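You operate a simulated robot arm through the tools that you are given. There is no shell and no other tool.

You are at the controls of a simulated robot arm. One attempt, no reset.

JOB
Start the plate line, set its light slider to FULL, then scan the shuttle's plate.
Fine: brake to FREE; shuttle to SCAN and left there.

The check looks at the end state, three seconds after you hand in, the way a careful person would. Anything else that was tipped, shoved, dropped, spilled or broken makes it a failure.

ROBOT AND FRAMES
A 7-joint arm with a two-finger parallel gripper, fixed in place. Base frame: the origin is at the foot of the arm, x ahead of it, y to its left, z up; the work surface is at about z = 0.88. Readings come in m, rad, newtons and seconds.
With the tool pointing down near the work surface it reaches from about 0.24 to 0.68 m from the base axis. Its first joint turns from -1.152 to 1.152 rad. Payload 2.4 kg.
Tool frame: the origin (TCP) lies between the finger pads and is the grasp point; the fingertips stand 0.03 m ahead of it; z points along the fingers, y is the line along which they close. Largest opening 0.094 m; finger width 0.028, thickness 0.01; the body of the gripper, 0.05 by 0.096 m, starts 0.055 m behind the TCP.
Orientation is that of the tool frame in the base frame, as a unit quaternion [x, y, z, w]. With the fingers straight down and closing along the base's y, the tool's x points along the base's -x, its y along +y and its z along -z.

CONTROLS
- The arm moves only by the tool servo_tool. Its argument "steps" is a list of rows, each a list of 7 numbers: the shift along the base's x, y, z in m, then the turn, a rotation vector about the base's x, y, z in rad, then the finger opening in m, from 0 to 0.094. In form: [[tx, ty, tz, wx, wy, wz, grip], ...]. A call has 1 to 20 rows; each row is the pose to reach, as a shift and turn from the pose commanded when the call began. A row lasts 0.2 s, in which the tool goes at most 0.05 m and 0.15 rad; a call with a longer step from one row to the next is refused whole, and so is a gripper value outside its range. Where a pose cannot be reached the arm comes as near as it can. A force on the tool above 60 N (or 10 N above the force at the start of the call, whichever is more), or a blocked arm, ends the call early, and 0.2 s more pass. The fingers move at their own pace (about 0.153 m/s each) and stop on an object; they squeeze with about 39 N. The grip force told is the motor's: it shows also when the fingers shut on nothing. Time passes only in rows, and 0.2 s behind the last, so rows that repeat a pose let the fingers close. It gives the time, the measured TCP pose, the force on the tool (base axes), the opening and the grip force at its end, in the units of the frame above (readings bear some noise), with the torque about the TCP (base axes, N m) and any sound that the robot's microphone picked up.
- Cameras (640 x 400 px; columns grow to the right, rows downward): "scene" is fixed at [0.0476, 0.4856, 1.4442]; the picture's right is [-0.64, -0.77, 0.00], its down [-0.44, 0.37, -0.82] and it looks along [0.63, -0.52, -0.57] (base axes); focal length 228 px, centre (320, 200). "wrist" rides on the gripper at [0.076, 0.014, -0.102] in the tool frame; the picture's right is [-0.18, 0.98, 0.00], its down [-0.75, -0.14, -0.64] and it looks along [-0.63, -0.12, 0.77] (tool axes); focal length 243 px, centre (320, 200). There is no depth. A picture from a camera that has moved, and an enlarged one, comes with that camera's place and axes in the base frame and with its lens.
- camera(camera): a new picture of that camera. It takes no simulated time.
- enlarge(camera, box): a new picture of the part [left, top, right, bottom] of that camera's present view, enlarged. It takes no simulated time.
- hand_in(): hands the job in; it is judged then, once.

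Nothing tells you positions but the pictures and the camera data. Unless the task says otherwise, let go and move clear before handing in.

The tools are called after "Emit:" by a JSON object that holds its "fn" and its "kwargs". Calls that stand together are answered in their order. servo_tool: Moves the arm, as the interface text tells. Its arguments: {"type":"object","properties":{"steps":{"type":"array","items":{"type":"array","items":{"type":"number"}}}},"required":["steps"]} The other tools are called the same way: camera (camera) takes a picture; enlarge (camera, box) takes an enlarged picture of a part of a camera's view; hand_in () hands the job in.

At the start:

```text
time_s: 0.0
tcp_pos: [0.3915, 0.1973, 1.2684]
orientation: [0.0, 1.0, 0.0, 0.0]
contact_force: [0.2, 0.1, 1.4]
moment: [0.04, -0.02, 0.02]
finger_gap: 0.094
grasp_force: 0.1
```

scene: 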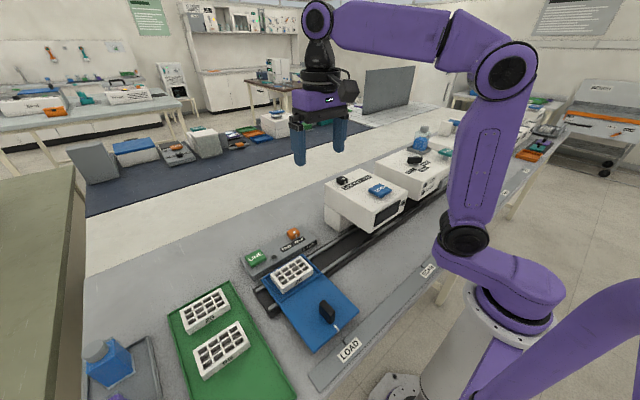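
wrist: 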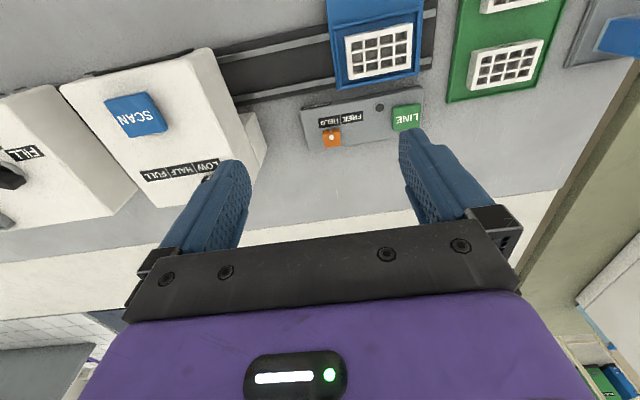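

I see a plate line: a shuttle (blue tray with a plate and a black handle) on a dark rail at LOAD, a LINE button and a FREE/HOLD brake knob on a grey panel, and a scanner box with a SCAN button and a LOW/HALF/FULL slider. I'll look closer before moving.

Emit:
{"fn": "enlarge", "kwargs": {"camera": "scene", "box": [230, 210, 370, 300]}}

Emit:
{"fn": "enlarge", "kwargs": {"camera": "scene", "box": [310, 140, 460, 240]}}

Emit:
{"fn": "enlarge", "kwargs": {"camera": "wrist", "box": [290, 80, 440, 170]}}

Emit:
{"fn": "enlarge", "kwargs": {"camera": "wrist", "box": [50, 40, 270, 220]}}

Emit:
{"fn": "enlarge", "kwargs": {"camera": "scene", "box": [230, 240, 450, 390]}}

```text
4.44 times, centred on (300, 255) of scene
camera zoom: at [0.0476, 0.4856, 1.4442], right [-0.64, -0.77, 0.0], down [-0.44, 0.37, -0.82], along [0.63, -0.52, -0.57], focal length 1015 px, centre (409, -44)
```

zoom: 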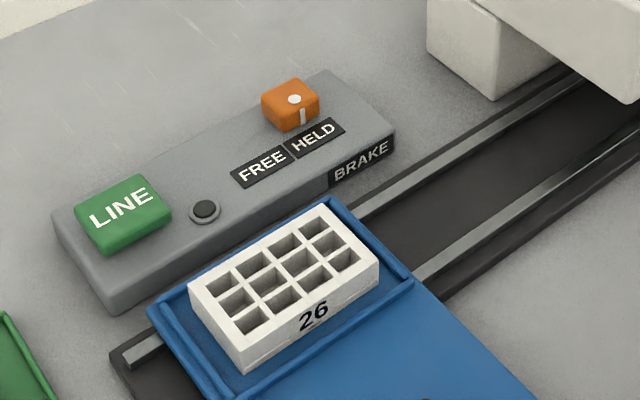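

```text
4.00 times, centred on (385, 190) of scene
camera zoom: at [0.0476, 0.4856, 1.4442], right [-0.64, -0.77, 0.0], down [-0.44, 0.37, -0.82], along [0.63, -0.52, -0.57], focal length 914 px, centre (60, 240)
```

zoom: 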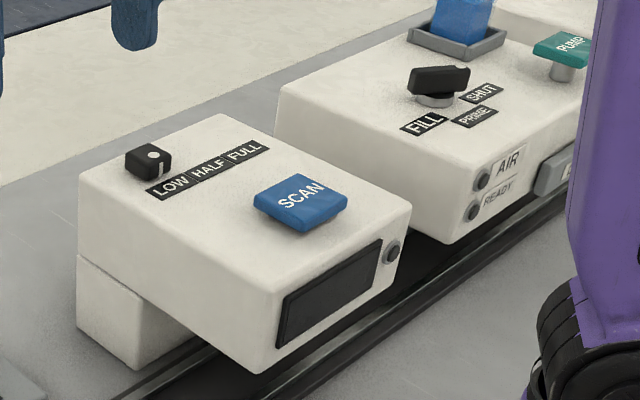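

```text
4.27 times, centred on (365, 125) of wrist
camera zoom: at [0.316, 0.2117, 1.3706], right [0.18, 0.98, 0.0], down [0.75, -0.14, 0.64], along [0.63, -0.12, -0.77], focal length 1035 px, centre (128, 520)
```

zoom: 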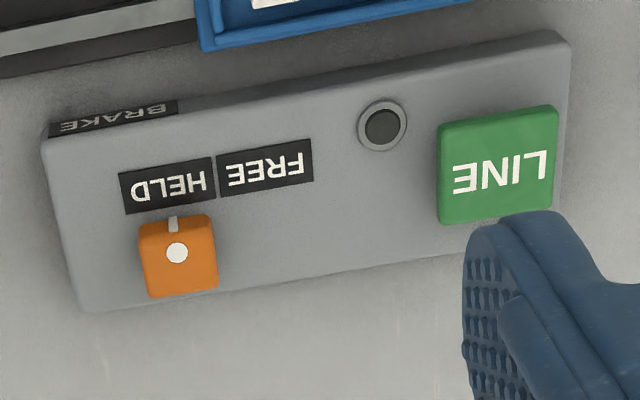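

```text
2.22 times, centred on (160, 130) of wrist
camera zoom: at [0.316, 0.2117, 1.3706], right [0.18, 0.98, 0.0], down [0.75, -0.14, 0.64], along [0.63, -0.12, -0.77], focal length 539 px, centre (676, 356)
```

zoom: 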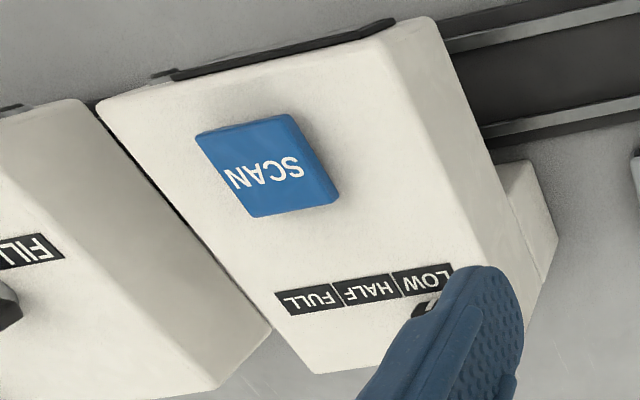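

```text
2.67 times, centred on (340, 315) of scene
camera zoom: at [0.0476, 0.4856, 1.4442], right [-0.64, -0.77, 0.0], down [-0.44, 0.37, -0.82], along [0.63, -0.52, -0.57], focal length 609 px, centre (267, -107)
```

zoom: 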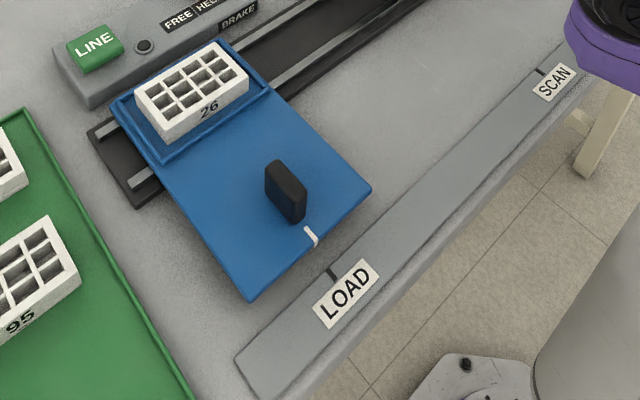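

The rail seems to run along base y, with LINE near (0.514, 0.341, 0.92), the brake knob near (0.53, 0.196, 0.925), and SCAN near (0.383, -0.03, 1.075). I'll move closer over the LINE/brake panel with the fingers closed to refine these.

Emit:
{"fn": "servo_tool", "kwargs": {"steps": [[0.002, 0.025, -0.027, 0, 0, 0, 0.06], [0.004, 0.05, -0.054, 0, 0, 0, 0.03], [0.006, 0.075, -0.081, 0, 0, 0, 0], [0.0085, 0.1, -0.108, 0, 0, 0, 0], [0.0085, 0.1, -0.108, 0, 0, 0, 0]]}}

Emit:
{"fn": "camera", "kwargs": {"camera": "wrist"}}

Emit:
{"fn": "camera", "kwargs": {"camera": "scene"}}

```text
time_s: 1.2
tcp_pos: [0.3969, 0.2986, 1.1608]
orientation: [0.0, 1.0, 0.0, 0.0]
contact_force: [1.1, -0.8, -0.6]
moment: [0.0, 0.01, -0.01]
finger_gap: 0.0002
grasp_force: 32.8
```

```text
taken
camera wrist: at [0.3206, 0.3123, 1.2626], right [0.18, 0.98, 0.0], down [0.75, -0.14, 0.64], along [0.63, -0.12, -0.77], focal length 243 px, centre (320, 200)
```

wrist: 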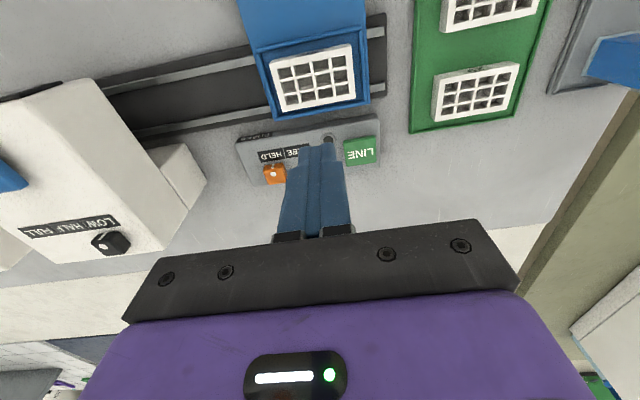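

```text
taken
```

scene: 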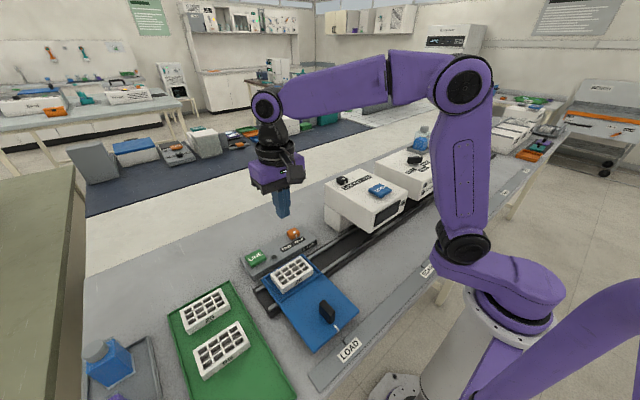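

The panel is clear from here. I'll enlarge the LINE button, brake knob and slider for more precise positions.

Emit:
{"fn": "enlarge", "kwargs": {"camera": "wrist", "box": [230, 100, 390, 200]}}

Emit:
{"fn": "enlarge", "kwargs": {"camera": "wrist", "box": [0, 180, 160, 280]}}

Emit:
{"fn": "enlarge", "kwargs": {"camera": "wrist", "box": [220, 0, 400, 120]}}

```text
4.00 times, centred on (310, 150) of wrist
camera zoom: at [0.3206, 0.3123, 1.2626], right [0.18, 0.98, 0.0], down [0.75, -0.14, 0.64], along [0.63, -0.12, -0.77], focal length 970 px, centre (360, 400)
```

zoom: 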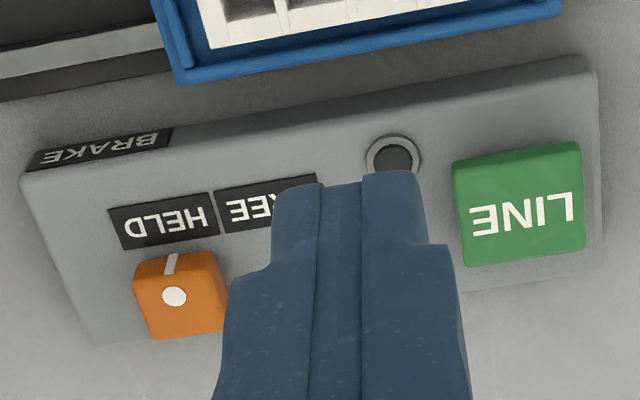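

```text
4.00 times, centred on (80, 230) of wrist
camera zoom: at [0.3206, 0.3123, 1.2626], right [0.18, 0.98, 0.0], down [0.75, -0.14, 0.64], along [0.63, -0.12, -0.77], focal length 970 px, centre (1280, 80)
```

zoom: 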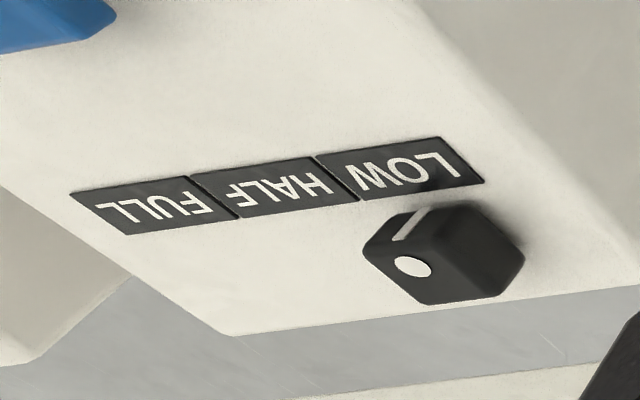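

```text
3.33 times, centred on (310, 60) of wrist
camera zoom: at [0.3206, 0.3123, 1.2626], right [0.18, 0.98, 0.0], down [0.75, -0.14, 0.64], along [0.63, -0.12, -0.77], focal length 809 px, centre (353, 667)
```

zoom: 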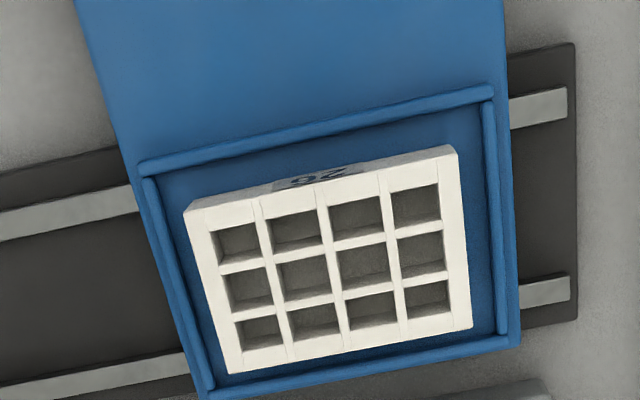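

LINE's top centre works out at about (0.512, 0.340, 0.925). I'll hover above it with closed fingers and check the alignment from both cameras.

Emit:
{"fn": "servo_tool", "kwargs": {"steps": [[0.02, 0.007, -0.027, 0, 0, 0, 0], [0.04, 0.014, -0.054, 0, 0, 0, 0], [0.06, 0.021, -0.081, 0, 0, 0, 0], [0.08, 0.028, -0.108, 0, 0, 0, 0], [0.1, 0.035, -0.135, 0, 0, 0, 0], [0.1154, 0.0417, -0.16, 0, 0, 0, 0], [0.1154, 0.0417, -0.16, 0, 0, 0, 0]]}}

Emit:
{"fn": "enlarge", "kwargs": {"camera": "wrist", "box": [240, 60, 400, 160]}}

Emit:
{"fn": "enlarge", "kwargs": {"camera": "scene", "box": [200, 200, 320, 280]}}

```text
time_s: 2.8
tcp_pos: [0.5161, 0.339, 1.0005]
orientation: [0.0, 1.0, 0.0, 0.0]
contact_force: [0.6, 0.5, 0.4]
moment: [0.04, -0.04, 0.0]
finger_gap: 0.0
grasp_force: 32.5
```

```text
4.00 times, centred on (320, 110) of wrist
camera zoom: at [0.4405, 0.354, 1.1017], right [0.18, 0.98, 0.0], down [0.75, -0.14, 0.64], along [0.63, -0.12, -0.77], focal length 970 px, centre (320, 560)
```

zoom: 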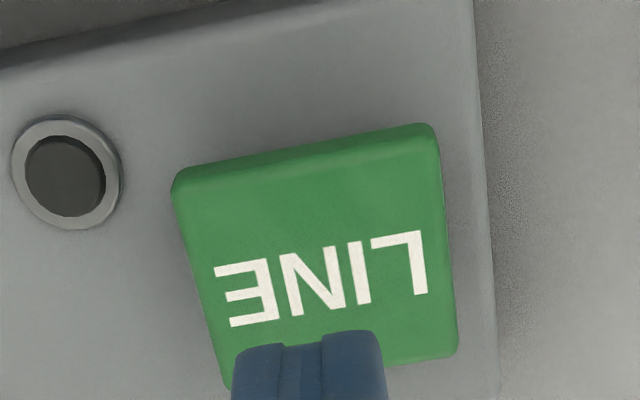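

```text
5.00 times, centred on (260, 240) of scene
camera zoom: at [0.0476, 0.4856, 1.4442], right [-0.64, -0.77, 0.0], down [-0.44, 0.37, -0.82], along [0.63, -0.52, -0.57], focal length 1142 px, centre (620, 0)
```

zoom: 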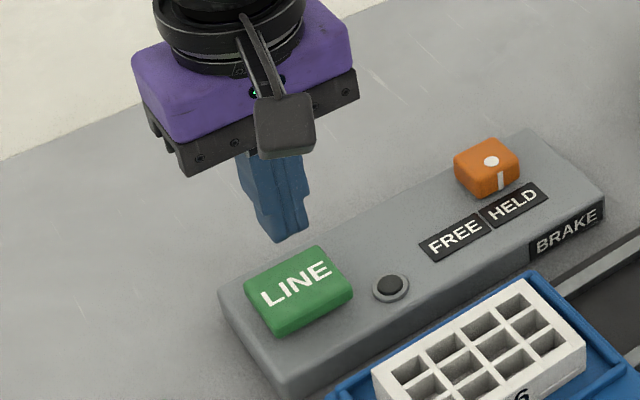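

The fingertips are over the button. I'll descend slowly until I feel contact.

Emit:
{"fn": "servo_tool", "kwargs": {"steps": [[-0.001, 0.001, -0.015, 0, 0, 0, 0], [-0.001, 0.001, -0.03, 0, 0, 0, 0], [-0.001, 0.001, -0.037, 0, 0, 0, 0], [-0.001, 0.001, -0.041, 0, 0, 0, 0], [-0.001, 0.001, -0.045, 0, 0, 0, 0]]}}

Emit:
{"fn": "enlarge", "kwargs": {"camera": "scene", "box": [200, 200, 320, 280]}}

```text
time_s: 4.0
tcp_pos: [0.5141, 0.342, 0.9547]
orientation: [0.0, 1.0, 0.0, 0.0]
contact_force: [0.0, 0.3, 0.3]
moment: [0.0, 0.0, 0.01]
finger_gap: 0.0
grasp_force: 33.2
```

```text
5.00 times, centred on (260, 240) of scene
camera zoom: at [0.0476, 0.4856, 1.4442], right [-0.64, -0.77, 0.0], down [-0.44, 0.37, -0.82], along [0.63, -0.52, -0.57], focal length 1142 px, centre (620, 0)
```

zoom: 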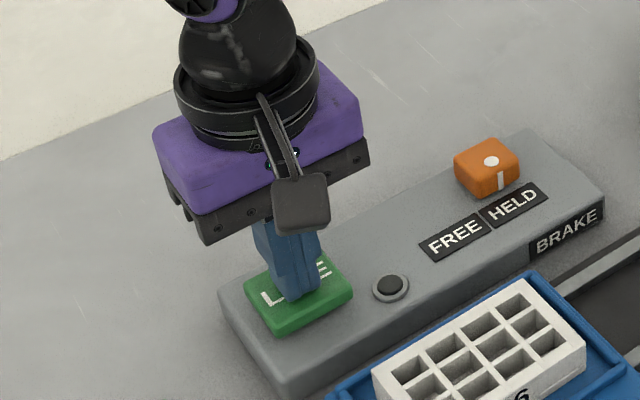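

Fingertips are nearly on the button with no force yet. I'll continue down in small steps.

Emit:
{"fn": "servo_tool", "kwargs": {"steps": [[0, 0, -0.002, 0, 0, 0, 0], [0, 0, -0.004, 0, 0, 0, 0], [0, 0, -0.006, 0, 0, 0, 0]]}}

Emit:
{"fn": "enlarge", "kwargs": {"camera": "scene", "box": [200, 200, 320, 280]}}

```text
time_s: 4.8
tcp_pos: [0.5144, 0.3411, 0.9497]
orientation: [0.0, 1.0, 0.001, 0.0]
contact_force: [-1.4, 0.1, 4.0]
moment: [0.0, 0.01, 0.02]
finger_gap: 0.0001
grasp_force: 33.3
heard: click
```

```text
5.00 times, centred on (260, 240) of scene
camera zoom: at [0.0475, 0.4855, 1.4442], right [-0.64, -0.77, 0.0], down [-0.44, 0.37, -0.82], along [0.63, -0.52, -0.57], focal length 1142 px, centre (620, 0)
```

zoom: 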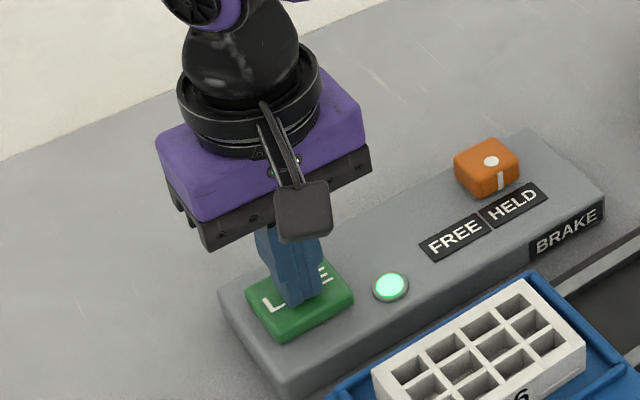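

There was a click and the lamp went green. I'll lift off and confirm it stays lit.

Emit:
{"fn": "servo_tool", "kwargs": {"steps": [[0, 0, 0.02, 0, 0, 0, 0], [0, 0, 0.05, 0, 0, 0, 0], [0, -0.03, 0.08, 0, 0, 0, 0], [0, -0.06, 0.1, 0, 0, 0, 0], [0, -0.06, 0.1, 0, 0, 0, 0]]}}

Emit:
{"fn": "camera", "kwargs": {"camera": "scene"}}

Emit:
{"fn": "enlarge", "kwargs": {"camera": "scene", "box": [230, 210, 350, 290]}}

Emit:
{"fn": "camera", "kwargs": {"camera": "wrist"}}

```text
time_s: 6.0
tcp_pos: [0.5178, 0.282, 1.05]
orientation: [0.0, 1.0, 0.0, 0.0]
contact_force: [-0.7, -0.4, 0.0]
moment: [0.01, 0.03, 0.01]
finger_gap: 0.0002
grasp_force: 32.8
```

```text
taken
```

scene: 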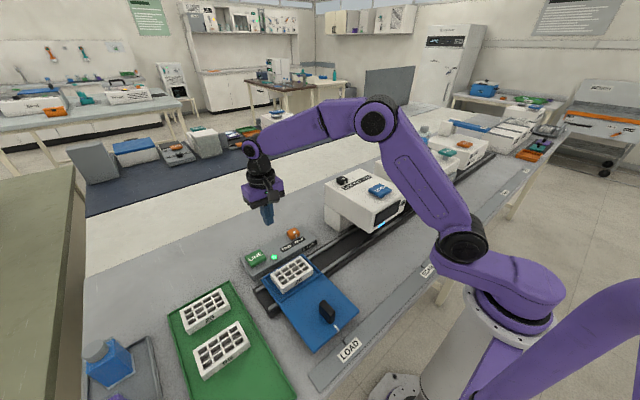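

```text
5.00 times, centred on (290, 250) of scene
camera zoom: at [0.0476, 0.4855, 1.4442], right [-0.64, -0.77, 0.0], down [-0.44, 0.37, -0.82], along [0.63, -0.52, -0.57], focal length 1142 px, centre (470, -50)
```

zoom: 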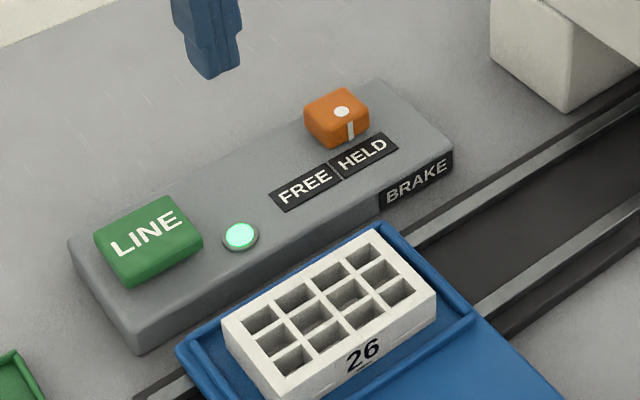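

```text
taken
camera wrist: at [0.4409, 0.2957, 1.1516], right [0.18, 0.98, 0.0], down [0.75, -0.14, 0.64], along [0.63, -0.12, -0.77], focal length 243 px, centre (320, 200)
```

wrist: 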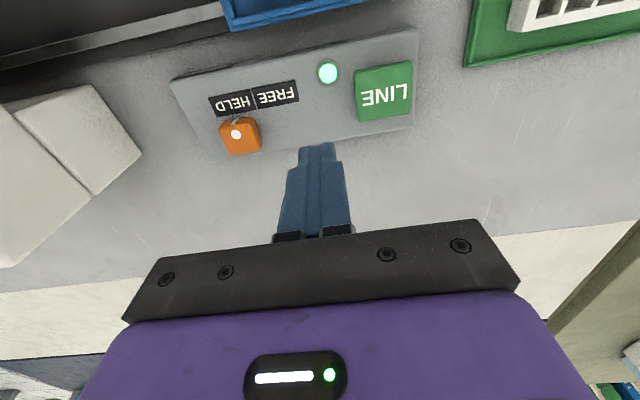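

The line is running with its lamp steady green. Next is the brake, so I'll inspect the orange knob.

Emit:
{"fn": "enlarge", "kwargs": {"camera": "wrist", "box": [190, 70, 318, 150]}}

Emit:
{"fn": "enlarge", "kwargs": {"camera": "scene", "box": [270, 220, 330, 260]}}

```text
5.00 times, centred on (254, 110) of wrist
camera zoom: at [0.4409, 0.2957, 1.1516], right [0.18, 0.98, 0.0], down [0.75, -0.14, 0.64], along [0.63, -0.12, -0.77], focal length 1213 px, centre (650, 650)
```

zoom: 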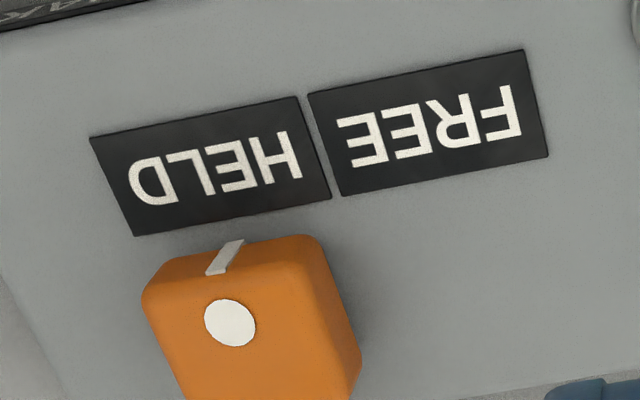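

```text
10.00 times, centred on (300, 240) of scene
camera zoom: at [0.0476, 0.4855, 1.4442], right [-0.64, -0.77, 0.0], down [-0.44, 0.37, -0.82], along [0.63, -0.52, -0.57], focal length 2284 px, centre (520, -200)
```

zoom: 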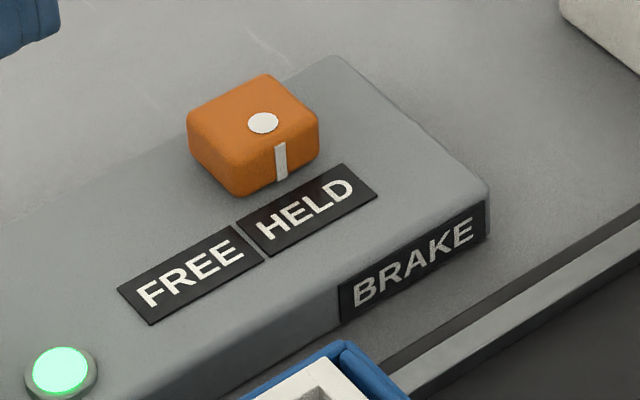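

It's a block slider pointing at HELD (knob centre about (0.527, 0.196), top z about 0.93), with FREE about 0.045 m away in +y. I'll go above it with the fingers open along y.

Emit:
{"fn": "servo_tool", "kwargs": {"steps": [[0.004, -0.03, 0, 0, 0, 0, 0.065], [0.008, -0.06, 0, 0, 0, 0, 0.065], [0.011, -0.084, -0.01, 0, 0, 0, 0.065], [0.011, -0.084, -0.05, 0, 0, 0, 0.065], [0.011, -0.084, -0.07, 0, 0, 0, 0.065], [0.011, -0.084, -0.07, 0, 0, 0, 0.065]]}}

Emit:
{"fn": "camera", "kwargs": {"camera": "wrist"}}

Emit:
{"fn": "enlarge", "kwargs": {"camera": "scene", "box": [250, 190, 340, 250]}}

```text
time_s: 7.4
tcp_pos: [0.5274, 0.1975, 0.98]
orientation: [0.0, 1.0, 0.0, 0.0]
contact_force: [-1.0, -1.3, 0.1]
moment: [-0.02, -0.02, -0.01]
finger_gap: 0.0649
grasp_force: 0.0
```

```text
taken
camera wrist: at [0.4506, 0.2125, 1.0811], right [0.18, 0.98, 0.0], down [0.75, -0.14, 0.64], along [0.63, -0.12, -0.77], focal length 243 px, centre (320, 200)
```

wrist: 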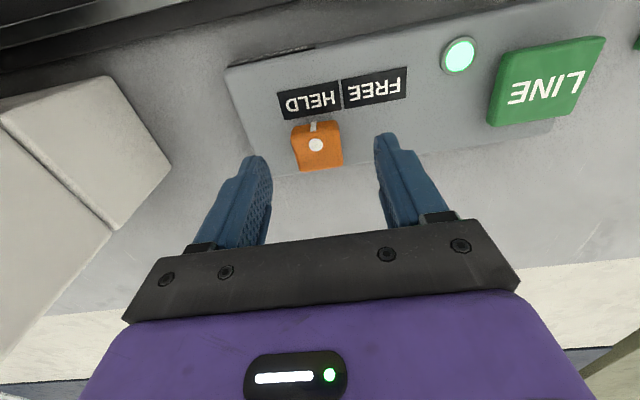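

```text
6.67 times, centred on (295, 220) of scene
camera zoom: at [0.0476, 0.4856, 1.4442], right [-0.64, -0.77, 0.0], down [-0.44, 0.37, -0.82], along [0.63, -0.52, -0.57], focal length 1522 px, centre (487, 67)
```

zoom: 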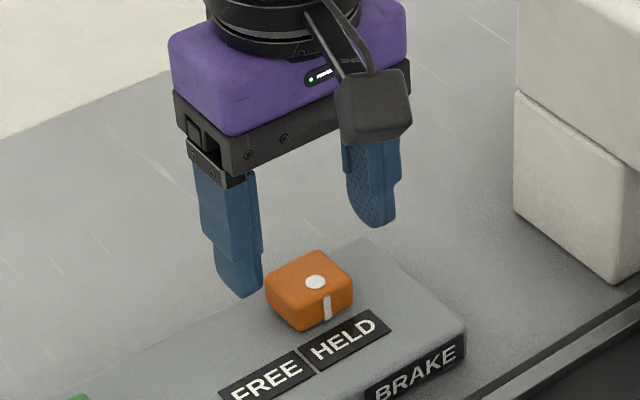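

The knob is centred between the fingers to within about 3 mm. I'll descend beside it gently.

Emit:
{"fn": "servo_tool", "kwargs": {"steps": [[0, -0.002, -0.01, 0, 0, 0, 0.065], [0, -0.0025, -0.02, 0, 0, 0, 0.065], [0, -0.0025, -0.028, 0, 0, 0, 0.065], [0, -0.0025, -0.032, 0, 0, 0, 0.065], [0, -0.0025, -0.034, 0, 0, 0, 0.065]]}}

Emit:
{"fn": "enlarge", "kwargs": {"camera": "scene", "box": [250, 200, 340, 260]}}

Emit:
{"fn": "enlarge", "kwargs": {"camera": "wrist", "box": [220, 60, 420, 200]}}

```text
time_s: 8.6
tcp_pos: [0.5251, 0.195, 0.9447]
orientation: [0.0, 1.0, -0.001, -0.001]
contact_force: [-0.1, 0.0, 0.3]
moment: [0.0, -0.05, -0.01]
finger_gap: 0.065
grasp_force: 0.0
```

```text
6.67 times, centred on (295, 230) of scene
camera zoom: at [0.0476, 0.4856, 1.4442], right [-0.64, -0.77, 0.0], down [-0.44, 0.37, -0.82], along [0.63, -0.52, -0.57], focal length 1522 px, centre (487, 0)
```

zoom: 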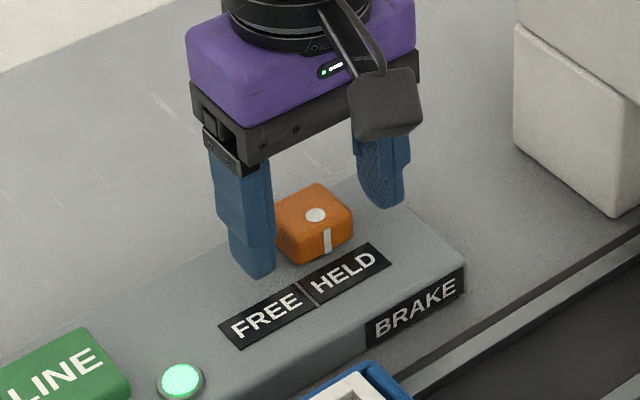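

```text
2.86 times, centred on (320, 130) of wrist
camera zoom: at [0.4504, 0.2085, 1.0474], right [0.18, 0.98, 0.0], down [0.75, -0.14, 0.64], along [0.63, -0.12, -0.77], focal length 693 px, centre (320, 400)
```

zoom: 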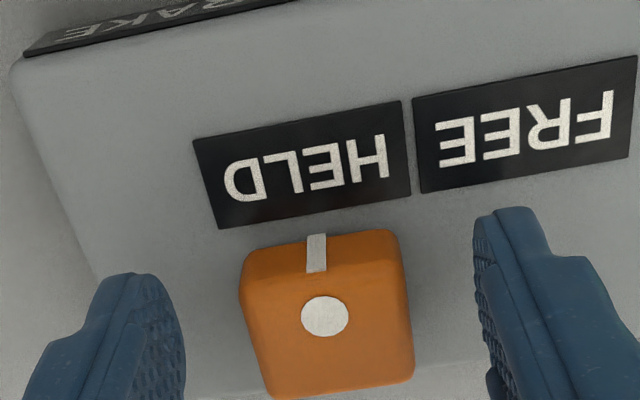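

Fingers straddle the knob. I'll close on it.

Emit:
{"fn": "servo_tool", "kwargs": {"steps": [[0, 0, 0, 0, 0, 0, 0.04], [0, 0, 0, 0, 0, 0, 0.02], [0, 0, 0, 0, 0, 0, 0.015], [0, 0, 0, 0, 0, 0, 0.015]]}}

Emit:
{"fn": "enlarge", "kwargs": {"camera": "wrist", "box": [220, 60, 420, 200]}}

```text
time_s: 9.6
tcp_pos: [0.5264, 0.195, 0.945]
orientation: [0.0, 1.0, 0.0, 0.0]
contact_force: [-0.1, 5.4, -4.4]
moment: [0.26, -0.43, -0.18]
finger_gap: 0.0344
grasp_force: 45.3
```

```text
2.86 times, centred on (320, 130) of wrist
camera zoom: at [0.4504, 0.2091, 1.0474], right [0.18, 0.98, 0.0], down [0.75, -0.14, 0.64], along [0.63, -0.12, -0.77], focal length 693 px, centre (320, 400)
```

zoom: 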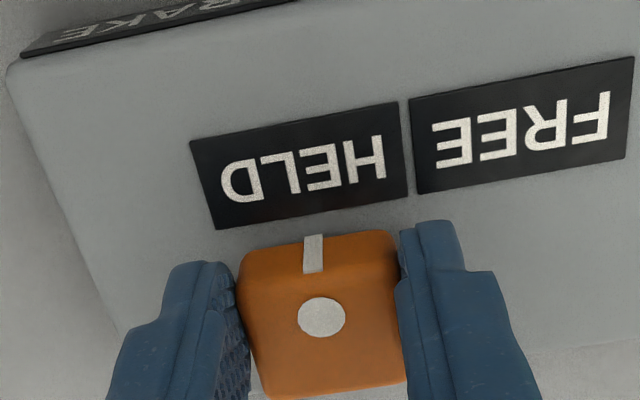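

Gripped (34 mm wide). I'll slide it +y toward FREE.

Emit:
{"fn": "servo_tool", "kwargs": {"steps": [[0, 0.006, 0, 0, 0, 0, 0.015], [0, 0.014, 0, 0, 0, 0, 0.015], [0, 0.022, 0, 0, 0, 0, 0.015], [0, 0.03, 0, 0, 0, 0, 0.015], [0, 0.038, 0, 0, 0, 0, 0.015], [0, 0.044, 0, 0, 0, 0, 0.015], [0, 0.046, 0, 0, 0, 0, 0.015]]}}

Emit:
{"fn": "enlarge", "kwargs": {"camera": "wrist", "box": [220, 60, 420, 200]}}

Emit:
{"fn": "enlarge", "kwargs": {"camera": "scene", "box": [250, 200, 340, 260]}}

```text
time_s: 11.2
tcp_pos: [0.527, 0.2392, 0.9458]
orientation: [0.0, 1.0, 0.0, 0.001]
contact_force: [17.7, -0.5, -32.2]
moment: [0.04, -0.9, -0.1]
finger_gap: 0.0347
grasp_force: 45.0
```

```text
2.86 times, centred on (320, 130) of wrist
camera zoom: at [0.4502, 0.2541, 1.0474], right [0.18, 0.98, 0.0], down [0.75, -0.14, 0.64], along [0.63, -0.12, -0.77], focal length 693 px, centre (320, 400)
```

zoom: 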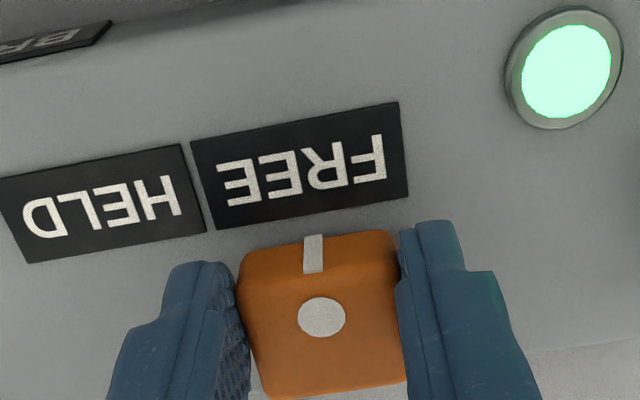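

```text
6.67 times, centred on (295, 230) of scene
camera zoom: at [0.0486, 0.4858, 1.4441], right [-0.64, -0.77, 0.0], down [-0.44, 0.37, -0.82], along [0.63, -0.52, -0.57], focal length 1522 px, centre (487, 0)
```

zoom: 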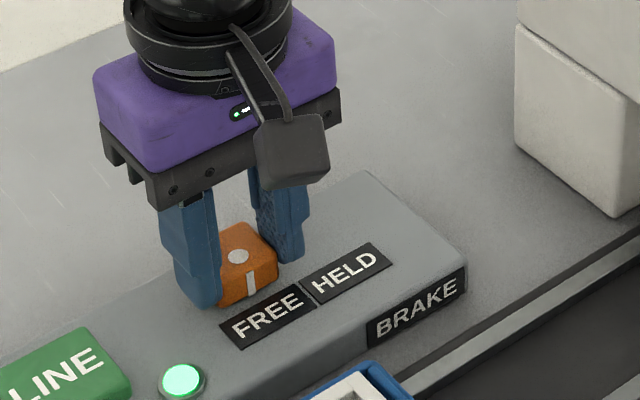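

The knob now sits in front of FREE just as it sat before HELD. I'll release it and rise.

Emit:
{"fn": "servo_tool", "kwargs": {"steps": [[0, 0.046, 0, 0, 0, 0, 0.04], [0, 0.046, 0, 0, 0, 0, 0.062], [0, 0.046, 0, 0, 0, 0, 0.065]]}}

Emit:
{"fn": "enlarge", "kwargs": {"camera": "wrist", "box": [220, 60, 420, 200]}}

```text
time_s: 11.7
tcp_pos: [0.5279, 0.2602, 0.9437]
orientation: [0.01, 1.0, -0.013, -0.01]
contact_force: [-4.2, -20.2, 5.0]
moment: [-0.53, 0.37, 0.02]
finger_gap: 0.0737
grasp_force: 9.8
stopped in row 2: the force on the tool passed its limit at 63 N (the readings are from after the stop); the commanded pose is now the measured one
```

```text
2.86 times, centred on (320, 130) of wrist
camera zoom: at [0.4538, 0.2785, 1.0467], right [0.2, 0.98, -0.03], down [0.76, -0.14, 0.63], along [0.61, -0.15, -0.78], focal length 693 px, centre (320, 400)
```

zoom: 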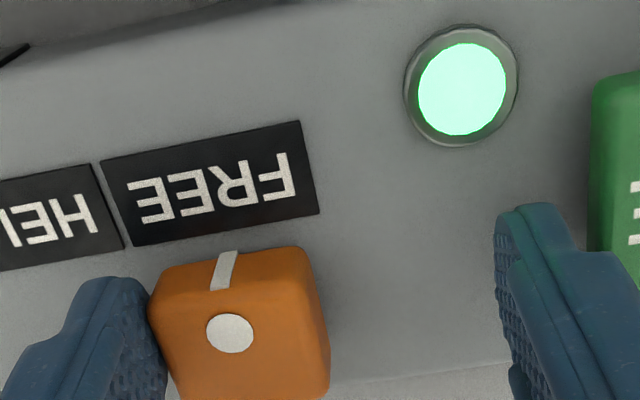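

My mistake: that shift was relative to the new pose, so the open finger pushed on the knob at its end stop. The knob still sits at FREE. I'll back off in −y, straighten the tool and lift.

Emit:
{"fn": "servo_tool", "kwargs": {"steps": [[0, -0.01, 0, 0, 0, 0, 0.07], [0, -0.019, 0, 0.013, -0.01, 0.01, 0.07], [0, -0.019, 0, 0.026, -0.02, 0.02, 0.07], [0, -0.019, 0, 0.026, -0.02, 0.02, 0.07]]}}

Emit:
{"fn": "enlarge", "kwargs": {"camera": "wrist", "box": [220, 60, 420, 200]}}

Emit:
{"fn": "enlarge", "kwargs": {"camera": "scene", "box": [220, 200, 340, 280]}}

```text
time_s: 12.7
tcp_pos: [0.5261, 0.2494, 0.9448]
orientation: [-0.004, 1.0, 0.002, 0.004]
contact_force: [0.4, 0.0, 1.2]
moment: [0.01, 0.0, 0.02]
finger_gap: 0.07
grasp_force: 0.1
```

```text
2.86 times, centred on (320, 130) of wrist
camera zoom: at [0.4501, 0.2614, 1.0451], right [0.18, 0.98, 0.01], down [0.75, -0.14, 0.65], along [0.64, -0.11, -0.76], focal length 693 px, centre (320, 400)
```

zoom: 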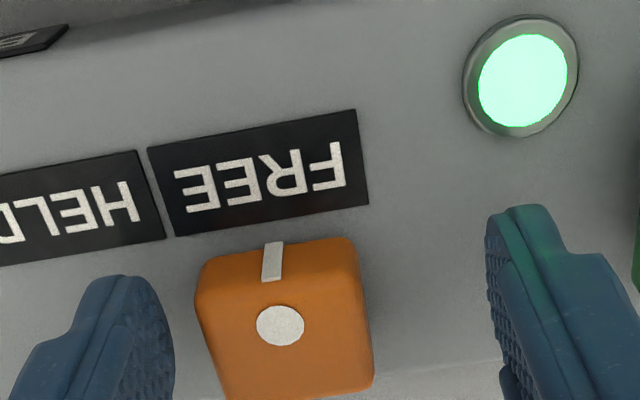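

```text
5.00 times, centred on (280, 240) of scene
camera zoom: at [0.0476, 0.4856, 1.4442], right [-0.64, -0.77, 0.0], down [-0.44, 0.37, -0.82], along [0.63, -0.52, -0.57], focal length 1142 px, centre (520, 0)
```

zoom: 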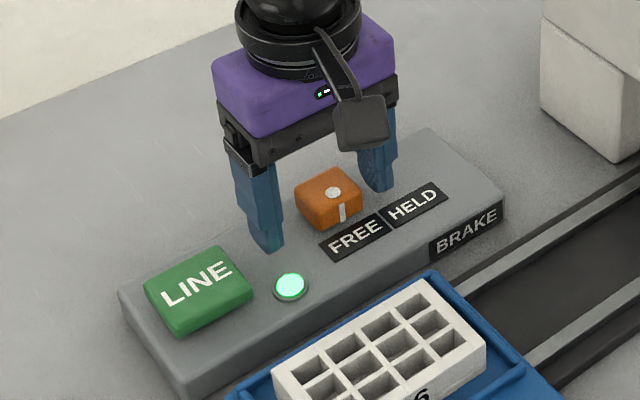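

The brake is at FREE and the fingers are free of it. I'll lift high and move to view the light slider on the scanner.

Emit:
{"fn": "servo_tool", "kwargs": {"steps": [[0, -0.004, 0.02, -0.002, 0.004, -0.004, 0.07], [0, -0.004, 0.06, -0.004, 0.008, -0.008, 0.07], [0, -0.004, 0.105, -0.004, 0.008, -0.008, 0.07], [0, -0.004, 0.15, -0.004, 0.008, -0.008, 0.07], [0, -0.004, 0.195, -0.004, 0.008, -0.008, 0.07], [-0.01, -0.02, 0.235, -0.004, 0.008, -0.008, 0.07], [-0.02, -0.06, 0.26, -0.004, 0.008, -0.008, 0.07], [-0.03, -0.105, 0.27, -0.004, 0.008, -0.008, 0.07], [-0.045, -0.15, 0.275, -0.004, 0.008, -0.008, 0.07], [-0.06, -0.19, 0.275, -0.004, 0.008, -0.008, 0.07], [-0.06, -0.19, 0.275, -0.004, 0.008, -0.008, 0.07]]}}

Emit:
{"fn": "camera", "kwargs": {"camera": "wrist"}}

Emit:
{"fn": "enlarge", "kwargs": {"camera": "scene", "box": [230, 200, 350, 280]}}

Emit:
{"fn": "camera", "kwargs": {"camera": "scene"}}

```text
time_s: 15.1
tcp_pos: [0.4646, 0.0577, 1.2189]
orientation: [0.0, 1.0, 0.001, -0.001]
contact_force: [-0.4, 0.0, 0.4]
moment: [0.0, 0.02, 0.0]
finger_gap: 0.0698
grasp_force: 0.1
```

```text
taken
camera wrist: at [0.3889, 0.0712, 1.3207], right [0.18, 0.98, 0.0], down [0.75, -0.14, 0.64], along [0.63, -0.12, -0.77], focal length 243 px, centre (320, 200)
```

wrist: 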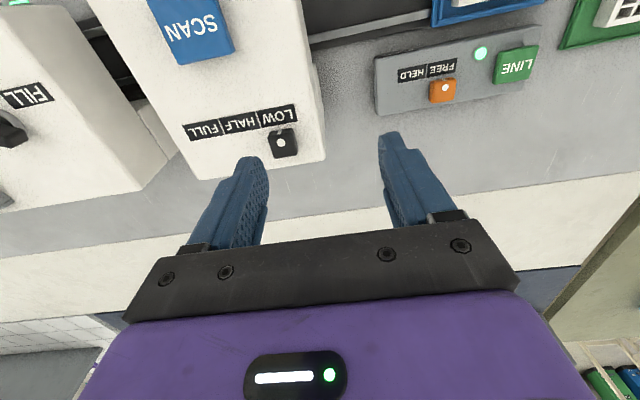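

```text
5.00 times, centred on (290, 240) of scene
camera zoom: at [0.0476, 0.4855, 1.4442], right [-0.64, -0.77, 0.0], down [-0.44, 0.37, -0.82], along [0.63, -0.52, -0.57], focal length 1142 px, centre (470, 0)
```

zoom: 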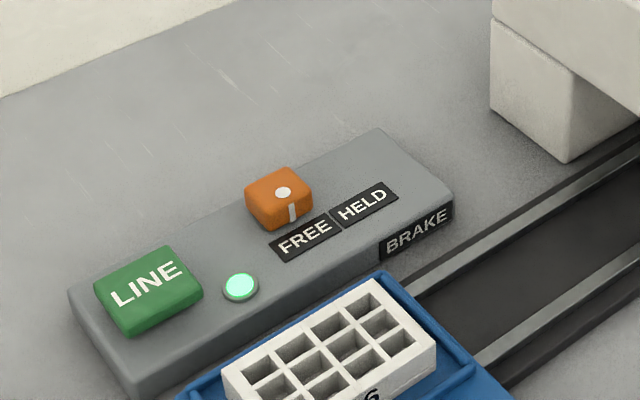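

```text
taken
```

scene: 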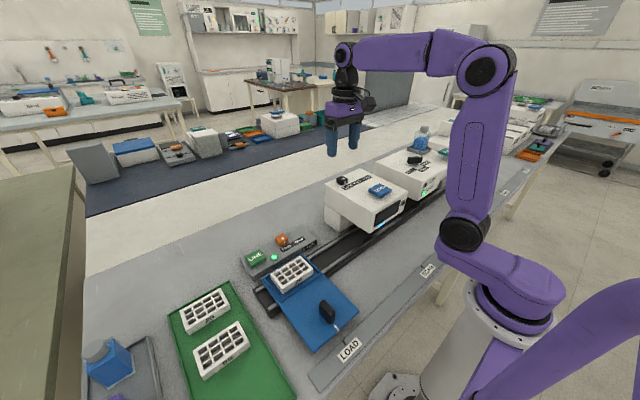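

Emit:
{"fn": "enlarge", "kwargs": {"camera": "wrist", "box": [160, 80, 320, 180]}}

Emit:
{"fn": "enlarge", "kwargs": {"camera": "scene", "box": [315, 160, 420, 230]}}

```text
4.00 times, centred on (240, 130) of wrist
camera zoom: at [0.3889, 0.0712, 1.3207], right [0.18, 0.98, 0.0], down [0.75, -0.14, 0.64], along [0.63, -0.12, -0.77], focal length 970 px, centre (640, 480)
```

zoom: 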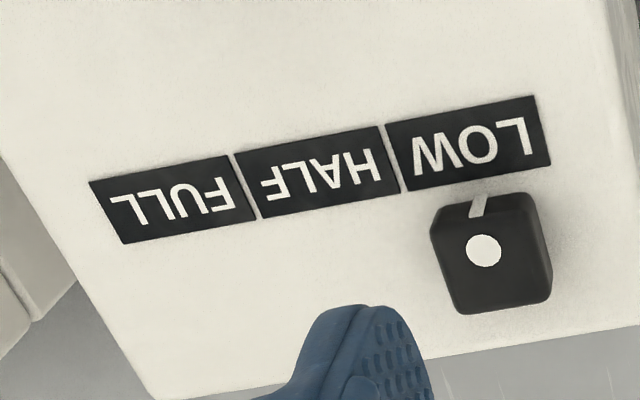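

```text
5.71 times, centred on (368, 195) of scene
camera zoom: at [0.0476, 0.4855, 1.4442], right [-0.64, -0.77, 0.0], down [-0.44, 0.37, -0.82], along [0.63, -0.52, -0.57], focal length 1305 px, centre (49, 229)
```

zoom: 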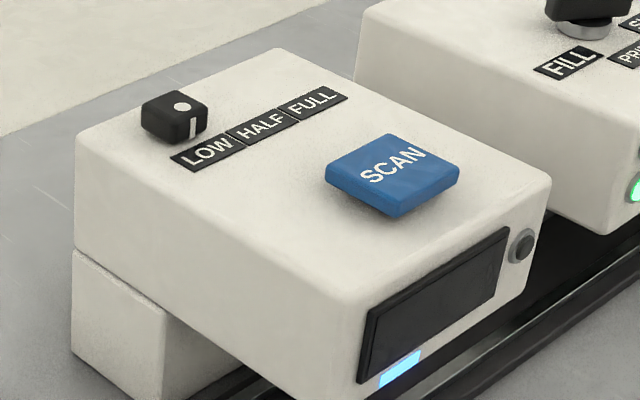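

The light slider's knob is near (0.505, 0.004, 1.07) at LOW, and FULL is about 0.09 m away in −y. I'll hover above it with open fingers and check.

Emit:
{"fn": "servo_tool", "kwargs": {"steps": [[0.02, -0.026, -0.02, 0, 0, 0, 0.065], [0.0395, -0.0525, -0.03, 0, 0, 0, 0.065], [0.0395, -0.0525, -0.06, 0, 0, 0, 0.065], [0.0395, -0.0525, -0.085, 0, 0, 0, 0.065], [0.0395, -0.0525, -0.085, 0, 0, 0, 0.065]]}}

Emit:
{"fn": "enlarge", "kwargs": {"camera": "wrist", "box": [200, 60, 440, 210]}}

Emit:
{"fn": "enlarge", "kwargs": {"camera": "scene", "box": [300, 130, 420, 210]}}

```text
time_s: 16.3
tcp_pos: [0.5054, 0.0052, 1.135]
orientation: [-0.001, 1.0, 0.002, 0.0]
contact_force: [0.1, 0.0, 0.5]
moment: [-0.01, -0.02, 0.0]
finger_gap: 0.0651
grasp_force: 0.2
```

```text
2.67 times, centred on (320, 135) of wrist
camera zoom: at [0.4291, 0.0197, 1.2365], right [0.18, 0.98, 0.0], down [0.75, -0.14, 0.64], along [0.63, -0.12, -0.77], focal length 647 px, centre (320, 373)
```

zoom: 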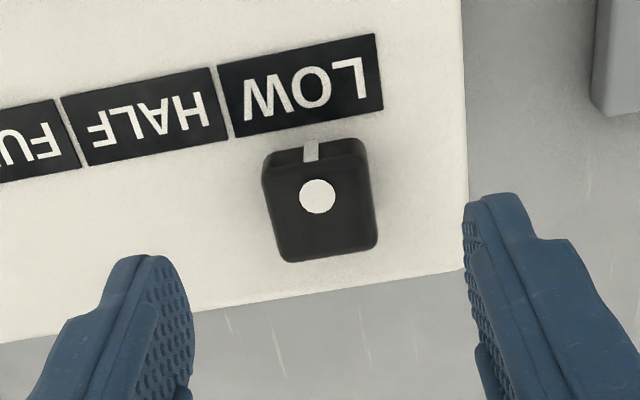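

```text
5.00 times, centred on (360, 170) of scene
camera zoom: at [0.0476, 0.4856, 1.4442], right [-0.64, -0.77, 0.0], down [-0.44, 0.37, -0.82], along [0.63, -0.52, -0.57], focal length 1142 px, centre (120, 350)
```

zoom: 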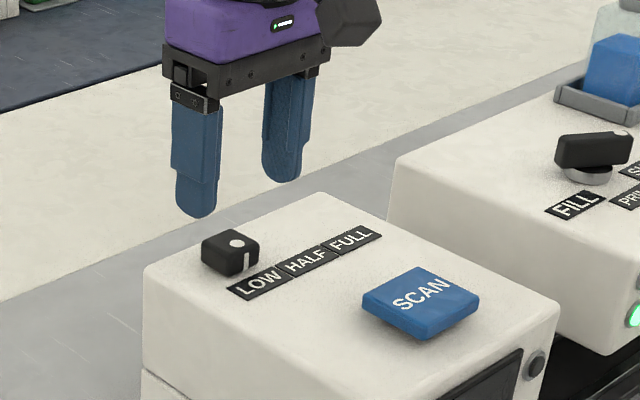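

Alignment is within a couple of millimetres. Descending beside the knob.

Emit:
{"fn": "servo_tool", "kwargs": {"steps": [[-0.001, -0.0005, -0.015, 0, 0, 0, 0.065], [-0.001, -0.0005, -0.028, 0, 0, 0, 0.065], [-0.001, -0.0005, -0.036, 0, 0, 0, 0.065], [-0.001, -0.0005, -0.041, 0, 0, 0, 0.065]]}}

Emit:
{"fn": "enlarge", "kwargs": {"camera": "wrist", "box": [200, 60, 440, 210]}}

Emit:
{"fn": "enlarge", "kwargs": {"camera": "scene", "box": [300, 130, 420, 210]}}

```text
time_s: 17.3
tcp_pos: [0.504, 0.005, 1.0937]
orientation: [0.0, 1.0, 0.002, -0.001]
contact_force: [-0.4, -0.1, 0.1]
moment: [0.0, -0.01, -0.01]
finger_gap: 0.0651
grasp_force: 0.0
```

```text
2.67 times, centred on (320, 135) of wrist
camera zoom: at [0.4281, 0.0188, 1.1952], right [0.18, 0.98, 0.0], down [0.75, -0.14, 0.64], along [0.63, -0.12, -0.77], focal length 647 px, centre (320, 373)
```

zoom: 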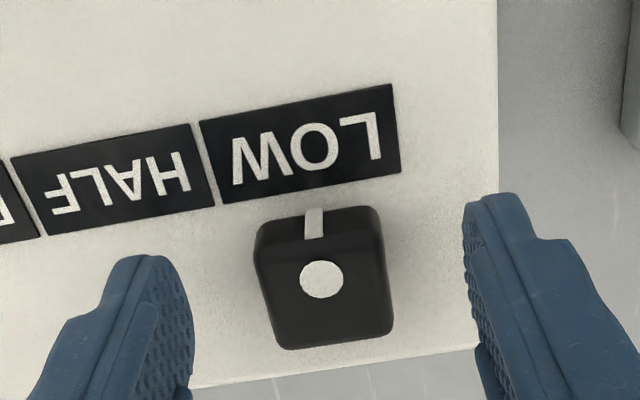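

```text
5.00 times, centred on (360, 170) of scene
camera zoom: at [0.0476, 0.4856, 1.4442], right [-0.64, -0.77, 0.0], down [-0.44, 0.37, -0.82], along [0.63, -0.52, -0.57], focal length 1142 px, centre (120, 350)
```

zoom: 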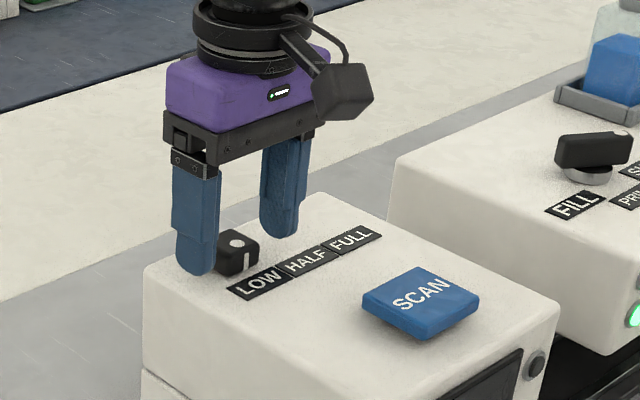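

The fingers straddle the knob. I'll go 2 mm lower and close on it.

Emit:
{"fn": "servo_tool", "kwargs": {"steps": [[0, 0, -0.002, 0, 0, 0, 0.055], [0, 0, -0.002, 0, 0, 0, 0.03], [0, 0, -0.002, 0, 0, 0, 0.015], [0, 0, -0.002, 0, 0, 0, 0.015], [0, 0, -0.002, 0, 0, 0, 0.015]]}}

Emit:
{"fn": "enlarge", "kwargs": {"camera": "wrist", "box": [200, 60, 440, 210]}}

```text
time_s: 18.5
tcp_pos: [0.5047, 0.0042, 1.0902]
orientation: [-0.001, 1.0, 0.002, -0.001]
contact_force: [0.0, 0.0, -2.6]
moment: [0.03, -0.37, 0.03]
finger_gap: 0.0297
grasp_force: 44.7
```

```text
2.67 times, centred on (320, 135) of wrist
camera zoom: at [0.4282, 0.0188, 1.1932], right [0.18, 0.98, 0.0], down [0.75, -0.14, 0.64], along [0.63, -0.12, -0.77], focal length 647 px, centre (320, 373)
```

zoom: 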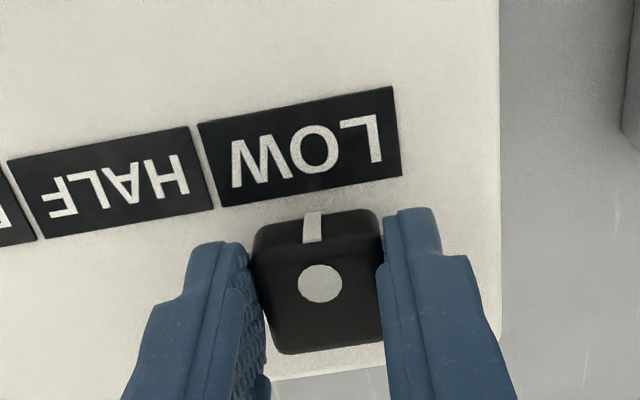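

Gripped firmly (30 mm). I'll slide it −y toward FULL.

Emit:
{"fn": "servo_tool", "kwargs": {"steps": [[0, -0.006, 0, 0, 0, 0, 0.015], [0, -0.014, 0, 0, 0, 0, 0.015], [0, -0.022, 0, 0, 0, 0, 0.015], [0, -0.03, 0, 0, 0, 0, 0.015], [0, -0.038, 0, 0, 0, 0, 0.015], [0, -0.046, 0, 0, 0, 0, 0.015], [0, -0.054, 0, 0, 0, 0, 0.015], [0, -0.062, 0, 0, 0, 0, 0.015], [0, -0.07, 0, 0, 0, 0, 0.015], [0, -0.078, 0, 0, 0, 0, 0.015], [0, -0.084, 0, 0, 0, 0, 0.015], [0, -0.088, 0, 0, 0, 0, 0.015]]}}

Emit:
{"fn": "enlarge", "kwargs": {"camera": "wrist", "box": [200, 60, 440, 210]}}

Emit:
{"fn": "enlarge", "kwargs": {"camera": "scene", "box": [315, 140, 435, 220]}}

```text
time_s: 21.1
tcp_pos: [0.5047, -0.0847, 1.0909]
orientation: [0.001, 1.0, 0.0, -0.004]
contact_force: [-21.3, -0.7, 11.3]
moment: [-0.22, -0.47, 0.15]
finger_gap: 0.0296
grasp_force: 45.3
```

```text
2.67 times, centred on (320, 135) of wrist
camera zoom: at [0.4289, -0.0704, 1.1934], right [0.19, 0.98, 0.0], down [0.76, -0.14, 0.64], along [0.63, -0.12, -0.77], focal length 647 px, centre (320, 373)
```

zoom: 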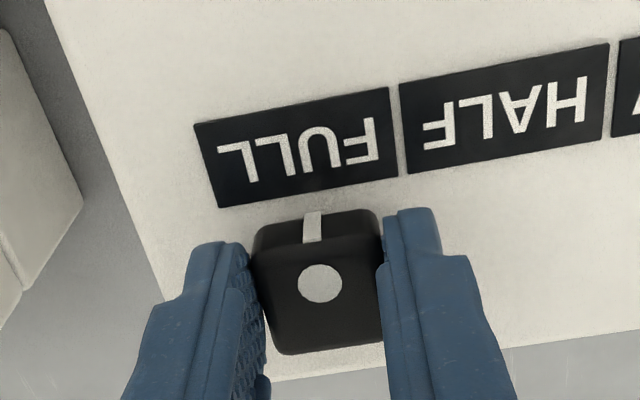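

```text
5.00 times, centred on (375, 180) of scene
camera zoom: at [0.0467, 0.4856, 1.4442], right [-0.64, -0.77, 0.0], down [-0.44, 0.37, -0.82], along [0.63, -0.52, -0.57], focal length 1142 px, centre (45, 300)
```

zoom: 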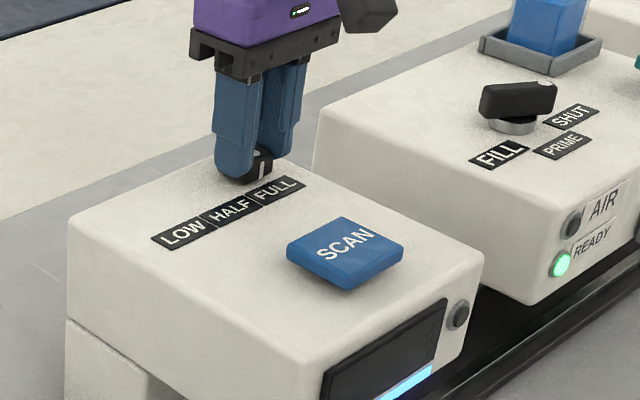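

The knob is about 1 mm short of matching FULL exactly. I'll nudge it the last bit.

Emit:
{"fn": "servo_tool", "kwargs": {"steps": [[0, -0.001, 0, 0, 0, 0, 0.015], [0, -0.002, 0, 0, 0, 0, 0.015], [0, -0.002, 0, 0, 0, 0, 0.015]]}}

Emit:
{"fn": "enlarge", "kwargs": {"camera": "wrist", "box": [200, 60, 440, 210]}}

```text
time_s: 21.9
tcp_pos: [0.5052, -0.085, 1.0914]
orientation: [0.0, 1.0, 0.002, -0.004]
contact_force: [-18.5, 5.2, 1.8]
moment: [0.06, 0.11, -0.09]
finger_gap: 0.0297
grasp_force: 44.9
```

```text
2.67 times, centred on (320, 135) of wrist
camera zoom: at [0.429, -0.0712, 1.1934], right [0.18, 0.98, 0.0], down [0.76, -0.14, 0.64], along [0.63, -0.12, -0.77], focal length 647 px, centre (320, 373)
```

zoom: 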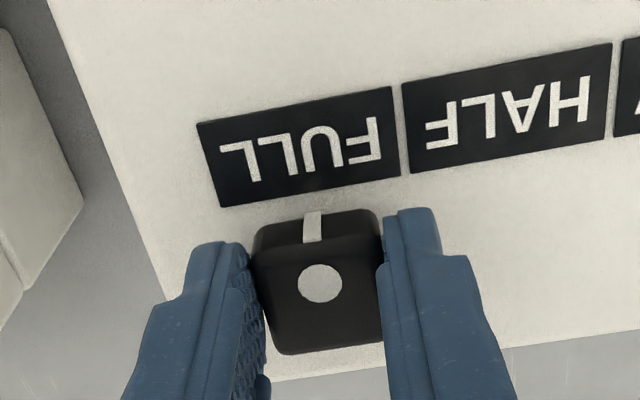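

The knob is at its stop at FULL. I'll release with a modest opening and zero shift this time, then rise straight up.

Emit:
{"fn": "servo_tool", "kwargs": {"steps": [[0, 0, 0, 0, 0, 0, 0.036], [0, 0, 0, 0, 0, 0, 0.046], [0, 0, 0, 0, 0, 0, 0.048]]}}

Emit:
{"fn": "enlarge", "kwargs": {"camera": "wrist", "box": [200, 60, 440, 210]}}

```text
time_s: 22.7
tcp_pos: [0.5051, -0.0855, 1.0917]
orientation: [0.001, 1.0, 0.001, 0.0]
contact_force: [0.1, 0.1, -0.4]
moment: [0.02, -0.03, 0.01]
finger_gap: 0.0481
grasp_force: 0.0
```

```text
2.67 times, centred on (320, 135) of wrist
camera zoom: at [0.43, -0.0721, 1.1935], right [0.18, 0.98, 0.0], down [0.75, -0.14, 0.64], along [0.63, -0.12, -0.77], focal length 647 px, centre (320, 373)
```

zoom: 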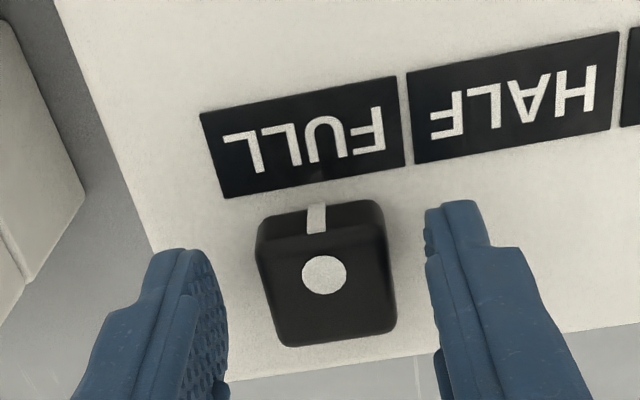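

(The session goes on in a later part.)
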